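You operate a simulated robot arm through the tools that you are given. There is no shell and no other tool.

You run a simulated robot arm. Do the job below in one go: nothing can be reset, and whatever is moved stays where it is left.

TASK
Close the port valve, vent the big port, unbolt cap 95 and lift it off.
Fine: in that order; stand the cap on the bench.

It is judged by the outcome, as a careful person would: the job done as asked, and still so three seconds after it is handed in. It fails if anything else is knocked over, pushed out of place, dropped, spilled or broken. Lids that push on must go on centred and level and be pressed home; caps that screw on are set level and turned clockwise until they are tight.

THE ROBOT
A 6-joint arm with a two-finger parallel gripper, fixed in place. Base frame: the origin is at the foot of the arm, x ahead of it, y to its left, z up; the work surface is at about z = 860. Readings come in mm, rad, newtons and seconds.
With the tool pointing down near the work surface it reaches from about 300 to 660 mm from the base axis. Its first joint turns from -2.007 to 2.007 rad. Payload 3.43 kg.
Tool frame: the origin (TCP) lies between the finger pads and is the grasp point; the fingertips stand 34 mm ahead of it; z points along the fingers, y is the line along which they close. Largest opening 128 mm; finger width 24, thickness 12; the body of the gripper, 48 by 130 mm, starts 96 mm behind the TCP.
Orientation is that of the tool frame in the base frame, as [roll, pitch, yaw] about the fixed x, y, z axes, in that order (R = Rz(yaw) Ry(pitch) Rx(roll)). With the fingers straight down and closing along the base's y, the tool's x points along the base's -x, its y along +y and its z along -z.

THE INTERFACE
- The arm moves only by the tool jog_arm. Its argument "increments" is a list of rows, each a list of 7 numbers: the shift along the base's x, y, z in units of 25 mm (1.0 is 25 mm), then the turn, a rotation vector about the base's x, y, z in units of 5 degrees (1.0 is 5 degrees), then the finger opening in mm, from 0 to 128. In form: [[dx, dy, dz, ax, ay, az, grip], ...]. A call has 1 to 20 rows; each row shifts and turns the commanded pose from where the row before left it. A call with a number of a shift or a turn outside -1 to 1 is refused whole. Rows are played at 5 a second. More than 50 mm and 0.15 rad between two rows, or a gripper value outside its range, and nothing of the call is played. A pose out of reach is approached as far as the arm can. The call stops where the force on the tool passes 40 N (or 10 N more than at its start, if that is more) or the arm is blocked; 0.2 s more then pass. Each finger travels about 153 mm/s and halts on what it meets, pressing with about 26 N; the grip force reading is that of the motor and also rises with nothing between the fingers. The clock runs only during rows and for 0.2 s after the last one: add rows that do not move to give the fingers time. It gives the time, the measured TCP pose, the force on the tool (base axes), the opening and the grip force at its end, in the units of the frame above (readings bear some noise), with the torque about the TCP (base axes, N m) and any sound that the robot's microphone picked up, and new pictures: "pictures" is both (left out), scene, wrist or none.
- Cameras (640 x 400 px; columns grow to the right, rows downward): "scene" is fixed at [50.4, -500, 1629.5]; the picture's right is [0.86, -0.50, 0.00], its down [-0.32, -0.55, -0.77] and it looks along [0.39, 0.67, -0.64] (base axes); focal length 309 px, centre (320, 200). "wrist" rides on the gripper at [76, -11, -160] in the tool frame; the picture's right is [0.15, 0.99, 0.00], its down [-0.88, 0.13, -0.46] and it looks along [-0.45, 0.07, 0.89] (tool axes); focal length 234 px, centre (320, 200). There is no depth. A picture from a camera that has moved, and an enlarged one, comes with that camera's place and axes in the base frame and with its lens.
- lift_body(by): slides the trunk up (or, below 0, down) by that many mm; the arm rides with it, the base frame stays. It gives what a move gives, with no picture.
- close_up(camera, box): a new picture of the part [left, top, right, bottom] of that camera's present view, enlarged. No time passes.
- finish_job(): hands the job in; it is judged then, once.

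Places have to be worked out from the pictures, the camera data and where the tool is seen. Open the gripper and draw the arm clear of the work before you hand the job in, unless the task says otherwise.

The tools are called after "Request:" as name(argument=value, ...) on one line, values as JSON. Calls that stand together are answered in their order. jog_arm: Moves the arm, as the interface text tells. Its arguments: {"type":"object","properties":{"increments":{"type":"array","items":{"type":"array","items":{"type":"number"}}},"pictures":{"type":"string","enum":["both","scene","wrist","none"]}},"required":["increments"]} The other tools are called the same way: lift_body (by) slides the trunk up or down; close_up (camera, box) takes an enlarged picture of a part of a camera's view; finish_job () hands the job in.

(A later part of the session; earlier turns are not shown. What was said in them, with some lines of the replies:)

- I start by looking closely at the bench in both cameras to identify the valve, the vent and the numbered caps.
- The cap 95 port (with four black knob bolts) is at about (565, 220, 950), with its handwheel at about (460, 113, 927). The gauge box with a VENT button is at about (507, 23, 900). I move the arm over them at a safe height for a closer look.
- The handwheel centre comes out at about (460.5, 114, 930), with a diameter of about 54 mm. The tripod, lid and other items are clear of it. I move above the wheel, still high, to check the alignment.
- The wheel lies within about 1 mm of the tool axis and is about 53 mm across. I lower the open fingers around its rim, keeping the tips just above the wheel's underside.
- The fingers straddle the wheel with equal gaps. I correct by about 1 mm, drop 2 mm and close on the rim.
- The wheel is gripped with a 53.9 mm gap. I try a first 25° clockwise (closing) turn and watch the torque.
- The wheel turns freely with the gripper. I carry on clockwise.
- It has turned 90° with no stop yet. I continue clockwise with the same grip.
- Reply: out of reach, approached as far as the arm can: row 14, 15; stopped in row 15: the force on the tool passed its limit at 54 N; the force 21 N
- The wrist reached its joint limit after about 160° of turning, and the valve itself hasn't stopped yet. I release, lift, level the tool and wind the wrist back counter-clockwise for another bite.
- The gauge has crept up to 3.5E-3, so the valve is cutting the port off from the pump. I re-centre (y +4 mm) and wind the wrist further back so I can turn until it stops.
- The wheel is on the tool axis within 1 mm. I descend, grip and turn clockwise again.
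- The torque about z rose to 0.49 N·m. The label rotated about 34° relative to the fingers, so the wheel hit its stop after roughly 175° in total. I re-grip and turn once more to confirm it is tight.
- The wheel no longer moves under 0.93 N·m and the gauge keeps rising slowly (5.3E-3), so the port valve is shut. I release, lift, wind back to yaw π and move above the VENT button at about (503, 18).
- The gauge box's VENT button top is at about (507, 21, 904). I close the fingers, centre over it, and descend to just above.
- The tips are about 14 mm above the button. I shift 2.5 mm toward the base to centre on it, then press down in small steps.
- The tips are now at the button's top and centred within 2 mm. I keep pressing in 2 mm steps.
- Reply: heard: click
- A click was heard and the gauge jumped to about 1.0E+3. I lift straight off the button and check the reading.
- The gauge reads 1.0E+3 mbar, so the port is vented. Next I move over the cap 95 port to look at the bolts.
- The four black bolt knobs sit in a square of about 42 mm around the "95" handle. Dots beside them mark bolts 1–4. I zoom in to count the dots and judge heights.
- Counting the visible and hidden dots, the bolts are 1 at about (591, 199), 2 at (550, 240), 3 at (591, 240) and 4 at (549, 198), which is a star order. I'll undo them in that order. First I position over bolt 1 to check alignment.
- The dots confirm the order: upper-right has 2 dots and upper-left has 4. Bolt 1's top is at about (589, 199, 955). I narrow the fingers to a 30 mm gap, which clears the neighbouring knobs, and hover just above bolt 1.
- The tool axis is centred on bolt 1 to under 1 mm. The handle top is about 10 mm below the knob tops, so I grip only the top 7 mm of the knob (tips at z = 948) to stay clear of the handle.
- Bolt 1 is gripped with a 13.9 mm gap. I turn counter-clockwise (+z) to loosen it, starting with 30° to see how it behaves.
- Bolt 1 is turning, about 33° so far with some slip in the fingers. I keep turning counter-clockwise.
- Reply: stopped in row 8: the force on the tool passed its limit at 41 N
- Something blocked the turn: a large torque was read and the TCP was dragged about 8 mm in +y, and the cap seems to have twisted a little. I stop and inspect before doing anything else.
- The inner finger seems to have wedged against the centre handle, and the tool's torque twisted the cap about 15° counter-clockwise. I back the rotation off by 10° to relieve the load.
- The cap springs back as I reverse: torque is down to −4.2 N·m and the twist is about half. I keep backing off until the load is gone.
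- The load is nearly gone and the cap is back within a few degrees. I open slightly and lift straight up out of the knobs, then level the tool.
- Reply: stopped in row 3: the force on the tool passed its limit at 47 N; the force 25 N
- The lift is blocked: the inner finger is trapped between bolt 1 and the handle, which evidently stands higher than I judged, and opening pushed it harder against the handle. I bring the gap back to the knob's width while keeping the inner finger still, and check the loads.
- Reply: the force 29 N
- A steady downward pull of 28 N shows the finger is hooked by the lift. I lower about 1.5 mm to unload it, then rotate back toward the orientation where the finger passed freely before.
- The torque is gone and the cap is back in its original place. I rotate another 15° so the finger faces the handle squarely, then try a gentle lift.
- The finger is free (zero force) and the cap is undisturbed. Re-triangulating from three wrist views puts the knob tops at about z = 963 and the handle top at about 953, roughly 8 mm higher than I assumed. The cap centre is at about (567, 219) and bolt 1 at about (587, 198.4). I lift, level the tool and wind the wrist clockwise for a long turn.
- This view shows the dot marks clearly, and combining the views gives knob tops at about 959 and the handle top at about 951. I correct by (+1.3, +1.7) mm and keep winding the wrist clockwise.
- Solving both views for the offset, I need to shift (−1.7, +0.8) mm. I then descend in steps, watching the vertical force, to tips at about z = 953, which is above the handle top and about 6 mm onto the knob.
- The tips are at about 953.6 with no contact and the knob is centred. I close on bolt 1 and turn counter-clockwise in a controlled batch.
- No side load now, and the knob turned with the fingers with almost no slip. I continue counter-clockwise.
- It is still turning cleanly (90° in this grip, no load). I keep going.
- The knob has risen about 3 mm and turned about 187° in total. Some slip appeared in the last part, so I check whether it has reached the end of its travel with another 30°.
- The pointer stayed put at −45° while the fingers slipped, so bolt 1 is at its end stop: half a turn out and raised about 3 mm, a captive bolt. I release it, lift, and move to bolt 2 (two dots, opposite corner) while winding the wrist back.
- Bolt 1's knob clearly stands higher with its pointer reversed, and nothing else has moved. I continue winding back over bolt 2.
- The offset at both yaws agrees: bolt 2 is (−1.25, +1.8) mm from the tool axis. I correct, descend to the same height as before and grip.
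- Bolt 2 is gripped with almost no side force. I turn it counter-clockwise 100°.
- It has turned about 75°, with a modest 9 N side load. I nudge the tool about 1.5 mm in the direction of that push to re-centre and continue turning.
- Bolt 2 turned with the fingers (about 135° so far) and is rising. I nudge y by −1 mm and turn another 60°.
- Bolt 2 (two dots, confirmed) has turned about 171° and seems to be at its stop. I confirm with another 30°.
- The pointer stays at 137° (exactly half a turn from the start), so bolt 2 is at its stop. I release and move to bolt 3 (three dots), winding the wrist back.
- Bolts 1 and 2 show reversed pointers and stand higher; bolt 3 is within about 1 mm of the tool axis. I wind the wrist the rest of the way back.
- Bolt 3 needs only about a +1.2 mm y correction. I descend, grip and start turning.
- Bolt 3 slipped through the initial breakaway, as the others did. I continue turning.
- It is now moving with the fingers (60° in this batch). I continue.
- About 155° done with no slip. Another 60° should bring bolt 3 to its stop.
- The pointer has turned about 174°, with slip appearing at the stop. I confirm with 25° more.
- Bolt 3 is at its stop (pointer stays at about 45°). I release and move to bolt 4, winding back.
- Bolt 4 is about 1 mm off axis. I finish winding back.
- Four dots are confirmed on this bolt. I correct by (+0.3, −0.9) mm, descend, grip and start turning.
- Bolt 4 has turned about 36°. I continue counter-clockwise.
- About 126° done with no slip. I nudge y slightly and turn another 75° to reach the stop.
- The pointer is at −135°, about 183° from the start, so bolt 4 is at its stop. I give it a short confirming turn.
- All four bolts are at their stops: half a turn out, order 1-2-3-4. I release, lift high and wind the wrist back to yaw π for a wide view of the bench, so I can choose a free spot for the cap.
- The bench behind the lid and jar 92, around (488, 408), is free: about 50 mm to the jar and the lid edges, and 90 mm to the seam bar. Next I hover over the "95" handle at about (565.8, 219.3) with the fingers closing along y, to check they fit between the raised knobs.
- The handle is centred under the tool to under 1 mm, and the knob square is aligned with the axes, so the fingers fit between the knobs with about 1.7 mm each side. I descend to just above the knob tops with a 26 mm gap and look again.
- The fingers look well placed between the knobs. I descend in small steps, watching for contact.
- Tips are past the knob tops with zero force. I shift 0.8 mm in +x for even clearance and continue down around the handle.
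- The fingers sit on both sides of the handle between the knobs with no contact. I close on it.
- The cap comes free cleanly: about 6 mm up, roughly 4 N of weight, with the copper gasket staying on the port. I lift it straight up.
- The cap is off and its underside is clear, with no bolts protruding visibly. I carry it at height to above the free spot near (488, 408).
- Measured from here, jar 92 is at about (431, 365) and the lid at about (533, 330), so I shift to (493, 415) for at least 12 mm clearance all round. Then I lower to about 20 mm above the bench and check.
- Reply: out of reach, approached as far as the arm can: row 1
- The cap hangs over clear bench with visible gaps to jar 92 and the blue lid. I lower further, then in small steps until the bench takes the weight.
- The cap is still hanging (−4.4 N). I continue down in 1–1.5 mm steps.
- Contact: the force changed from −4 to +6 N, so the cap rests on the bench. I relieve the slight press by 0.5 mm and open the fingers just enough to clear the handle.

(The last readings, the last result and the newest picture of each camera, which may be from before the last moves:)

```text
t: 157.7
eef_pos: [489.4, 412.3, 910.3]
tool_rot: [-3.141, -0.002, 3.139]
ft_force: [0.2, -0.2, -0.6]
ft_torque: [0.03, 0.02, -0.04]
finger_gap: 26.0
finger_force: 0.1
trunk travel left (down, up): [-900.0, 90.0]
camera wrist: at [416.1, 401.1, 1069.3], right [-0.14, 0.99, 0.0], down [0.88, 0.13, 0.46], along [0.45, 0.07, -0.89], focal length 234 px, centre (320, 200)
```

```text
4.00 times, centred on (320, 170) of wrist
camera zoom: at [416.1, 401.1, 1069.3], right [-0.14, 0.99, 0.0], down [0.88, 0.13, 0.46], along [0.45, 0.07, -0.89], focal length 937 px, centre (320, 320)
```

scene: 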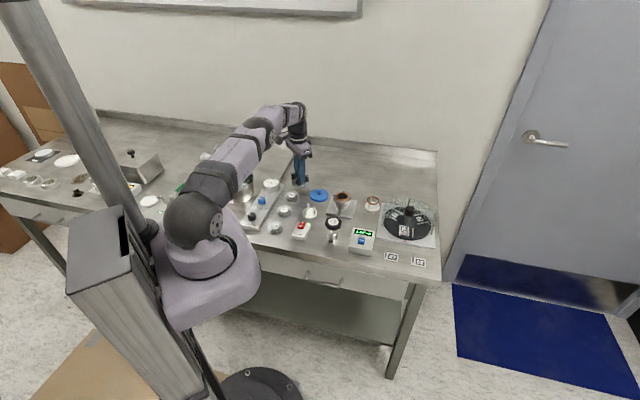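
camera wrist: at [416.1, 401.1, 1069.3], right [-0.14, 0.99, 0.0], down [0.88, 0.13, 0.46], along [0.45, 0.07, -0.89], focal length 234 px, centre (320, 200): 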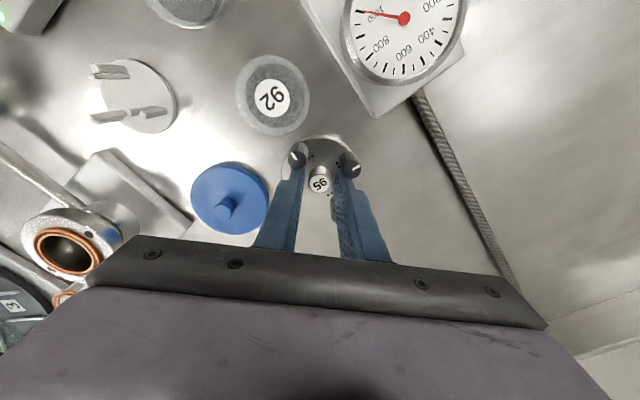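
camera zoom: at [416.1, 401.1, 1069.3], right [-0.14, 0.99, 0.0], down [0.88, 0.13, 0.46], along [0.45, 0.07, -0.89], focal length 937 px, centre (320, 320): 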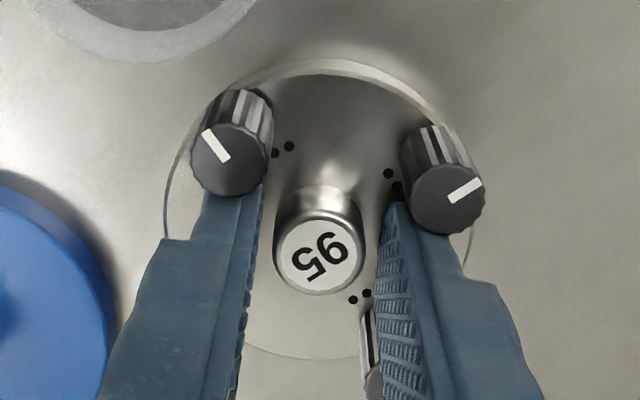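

The cap stands level on the bench and the fingers are clear of the handle. I withdraw straight up.

Request:
jog_arm(increments=[[0, 0, 0.2, 0, 0, 0, 26], [0, 0, 0.4, 0, 0, 0, 26], [0, 0, 0.6, 0, 0, 0, 26], [0, 0, 0.8, 0, 0, 0, 26], [0, 0, 1, 0, 0, 0, 40], [0, 0, 1, 0, 0, 0, 60]], pictures="both")

Request:
close_up(camera="scene", box=[270, 160, 330, 220])

```text
t: 159.1
eef_pos: [489.9, 411.1, 1008.9]
tool_rot: [-3.14, -0.003, 3.14]
ft_force: [0.4, -0.2, -0.1]
ft_torque: [0.01, 0.02, -0.03]
finger_gap: 60.0
finger_force: 0.3
trunk travel left (down, up): [-900.0, 90.0]
camera wrist: at [415.8, 399.9, 1169.6], right [-0.14, 0.99, 0.0], down [0.88, 0.13, 0.45], along [0.45, 0.07, -0.89], focal length 234 px, centre (320, 200)
```

scene: 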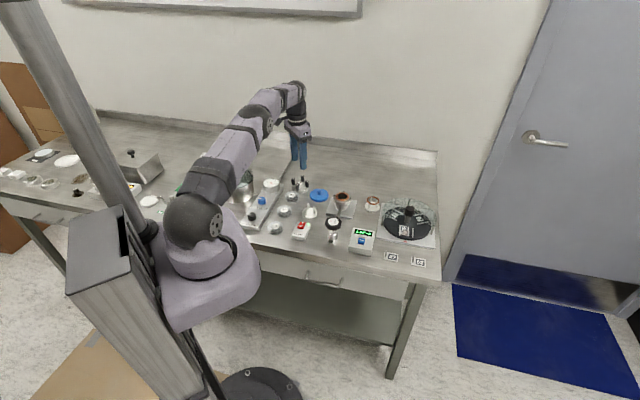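
wrist: 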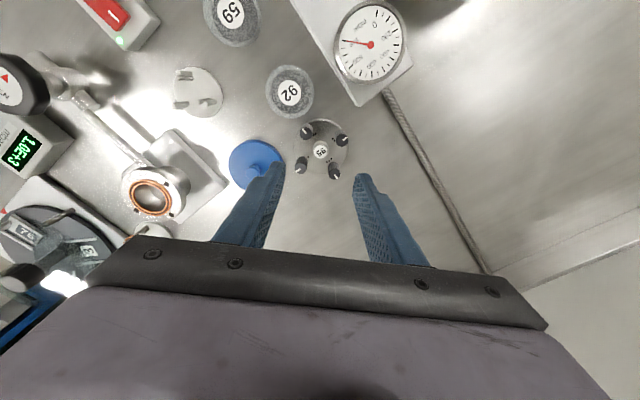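

```text
6.67 times, centred on (300, 190) of scene
camera zoom: at [50.4, -500.0, 1629.5], right [0.86, -0.5, 0.0], down [-0.32, -0.55, -0.77], along [0.39, 0.67, -0.64], focal length 2059 px, centre (453, 267)
```

zoom: 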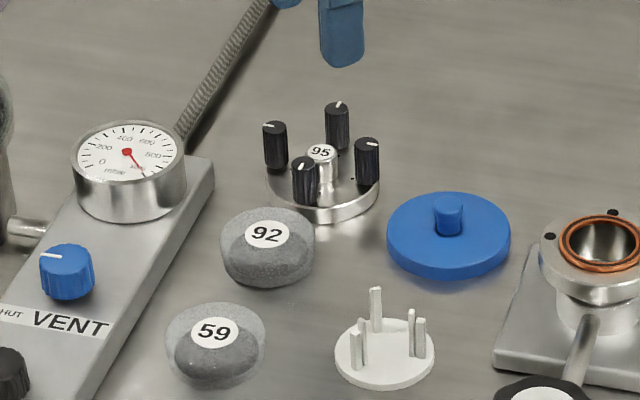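

The cap stands upright on the bench. I raise the arm well clear, then check the gaps around the cap and the port.

Request:
jog_arm(increments=[[-0.4, -0.4, 1, 0, 0, 0, 100], [-0.4, -0.4, 1, 0, 0, 0, 128], [-0.4, -0.4, 1, 0, 0, 0, 128], [-0.4, -0.4, 1, 0, 0, 0, 128], [-0.4, -0.4, 1, 0, 0, 0, 128], [-0.4, -0.4, 1, 0, 0, 0, 128]], pictures="both")

Request:
close_up(camera="wrist", box=[200, 90, 440, 240])

Request:
close_up(camera="scene", box=[270, 160, 400, 260])

```text
t: 160.5
eef_pos: [428.9, 351.0, 1160.7]
tool_rot: [3.14, 0.0, 3.141]
ft_force: [-0.3, -1.1, -0.7]
ft_torque: [0.05, -0.01, -0.04]
finger_gap: 128.1
finger_force: 0.0
trunk travel left (down, up): [-900.0, 90.0]
camera wrist: at [355.8, 339.9, 1319.8], right [-0.14, 0.99, 0.0], down [0.88, 0.13, 0.46], along [0.45, 0.07, -0.89], focal length 234 px, centre (320, 200)
```

scene: 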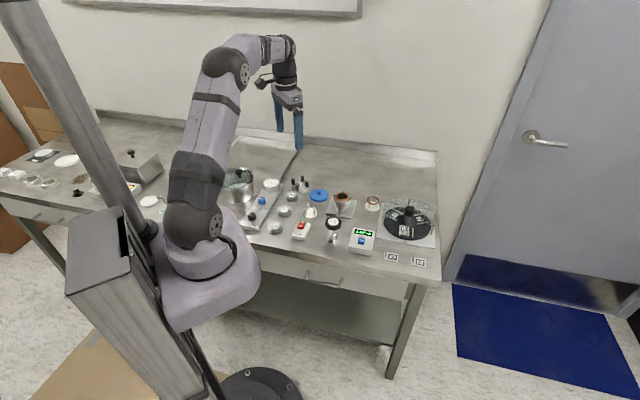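
wrist: 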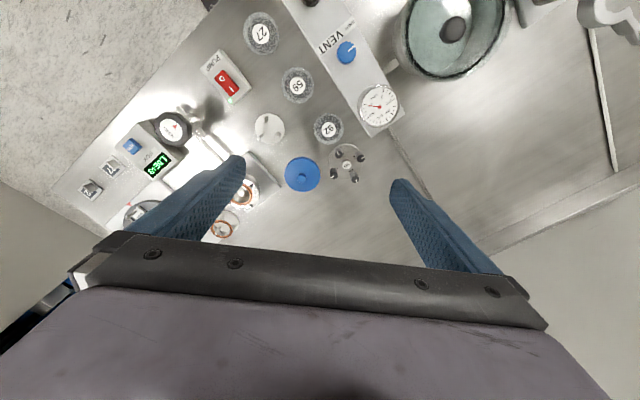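

```text
2.67 times, centred on (320, 165) of wrist
camera zoom: at [355.8, 339.9, 1319.8], right [-0.14, 0.99, 0.0], down [0.88, 0.13, 0.46], along [0.45, 0.07, -0.89], focal length 624 px, centre (320, 293)
```

zoom: 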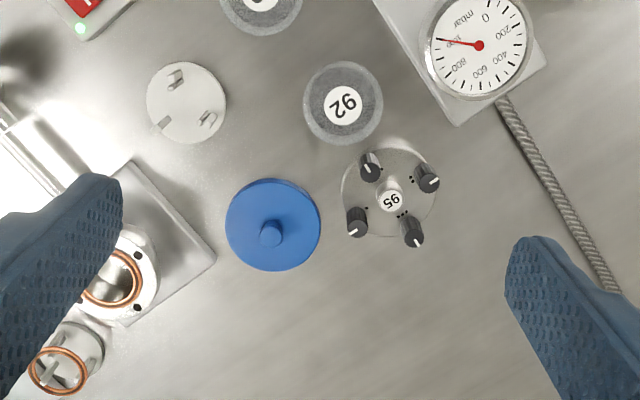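

```text
4.00 times, centred on (335, 210) of scene
camera zoom: at [50.4, -500.0, 1629.5], right [0.86, -0.5, 0.0], down [-0.32, -0.55, -0.77], along [0.39, 0.67, -0.64], focal length 1235 px, centre (260, 160)
```

zoom: 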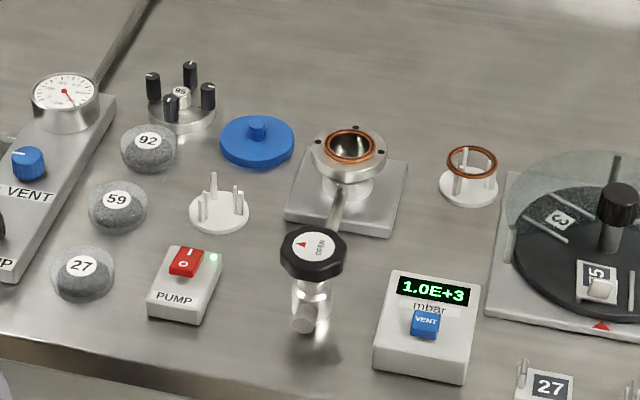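

Everything is in order. The port valve is shut, the gauge reads 1.0E+3 mbar, cap 95 stands upright on free bench clear of its neighbours, the gasket is still on the port, and nothing else has moved. The arm is clear with the gripper open, so I hand the job in.

Request:
finish_job()

```text
The job is handed in.
```

The job is handed in. The port valve is closed, the big port is vented, and cap 95 is unbolted, lifted off and standing upright on the bench. I did the steps in the order you gave.

- **Valve:** I turned the handwheel clockwise about 175° until it stopped and held against further turning.
- **Vent:** I pressed VENT on the gauge box. It clicked and the reading went to 1.0E+3 mbar.
- **Bolts:** I undid all four in their dot order, 1 to 4. Each turned half a turn to its stop and stayed in the cap.
- **Cap:** It stands behind jar 92 and the blue lid, with a visible gap all round. The copper gasket stayed on the port.

While I was loosening bolt 1, a finger wedged against the cap's centre handle and twisted the cap about 15°. It came back to its original position when I backed off, and I saw no damage.

In the last pictures nothing else on the bench had moved. The pump is still switched on, since you didn't ask me to turn it off.
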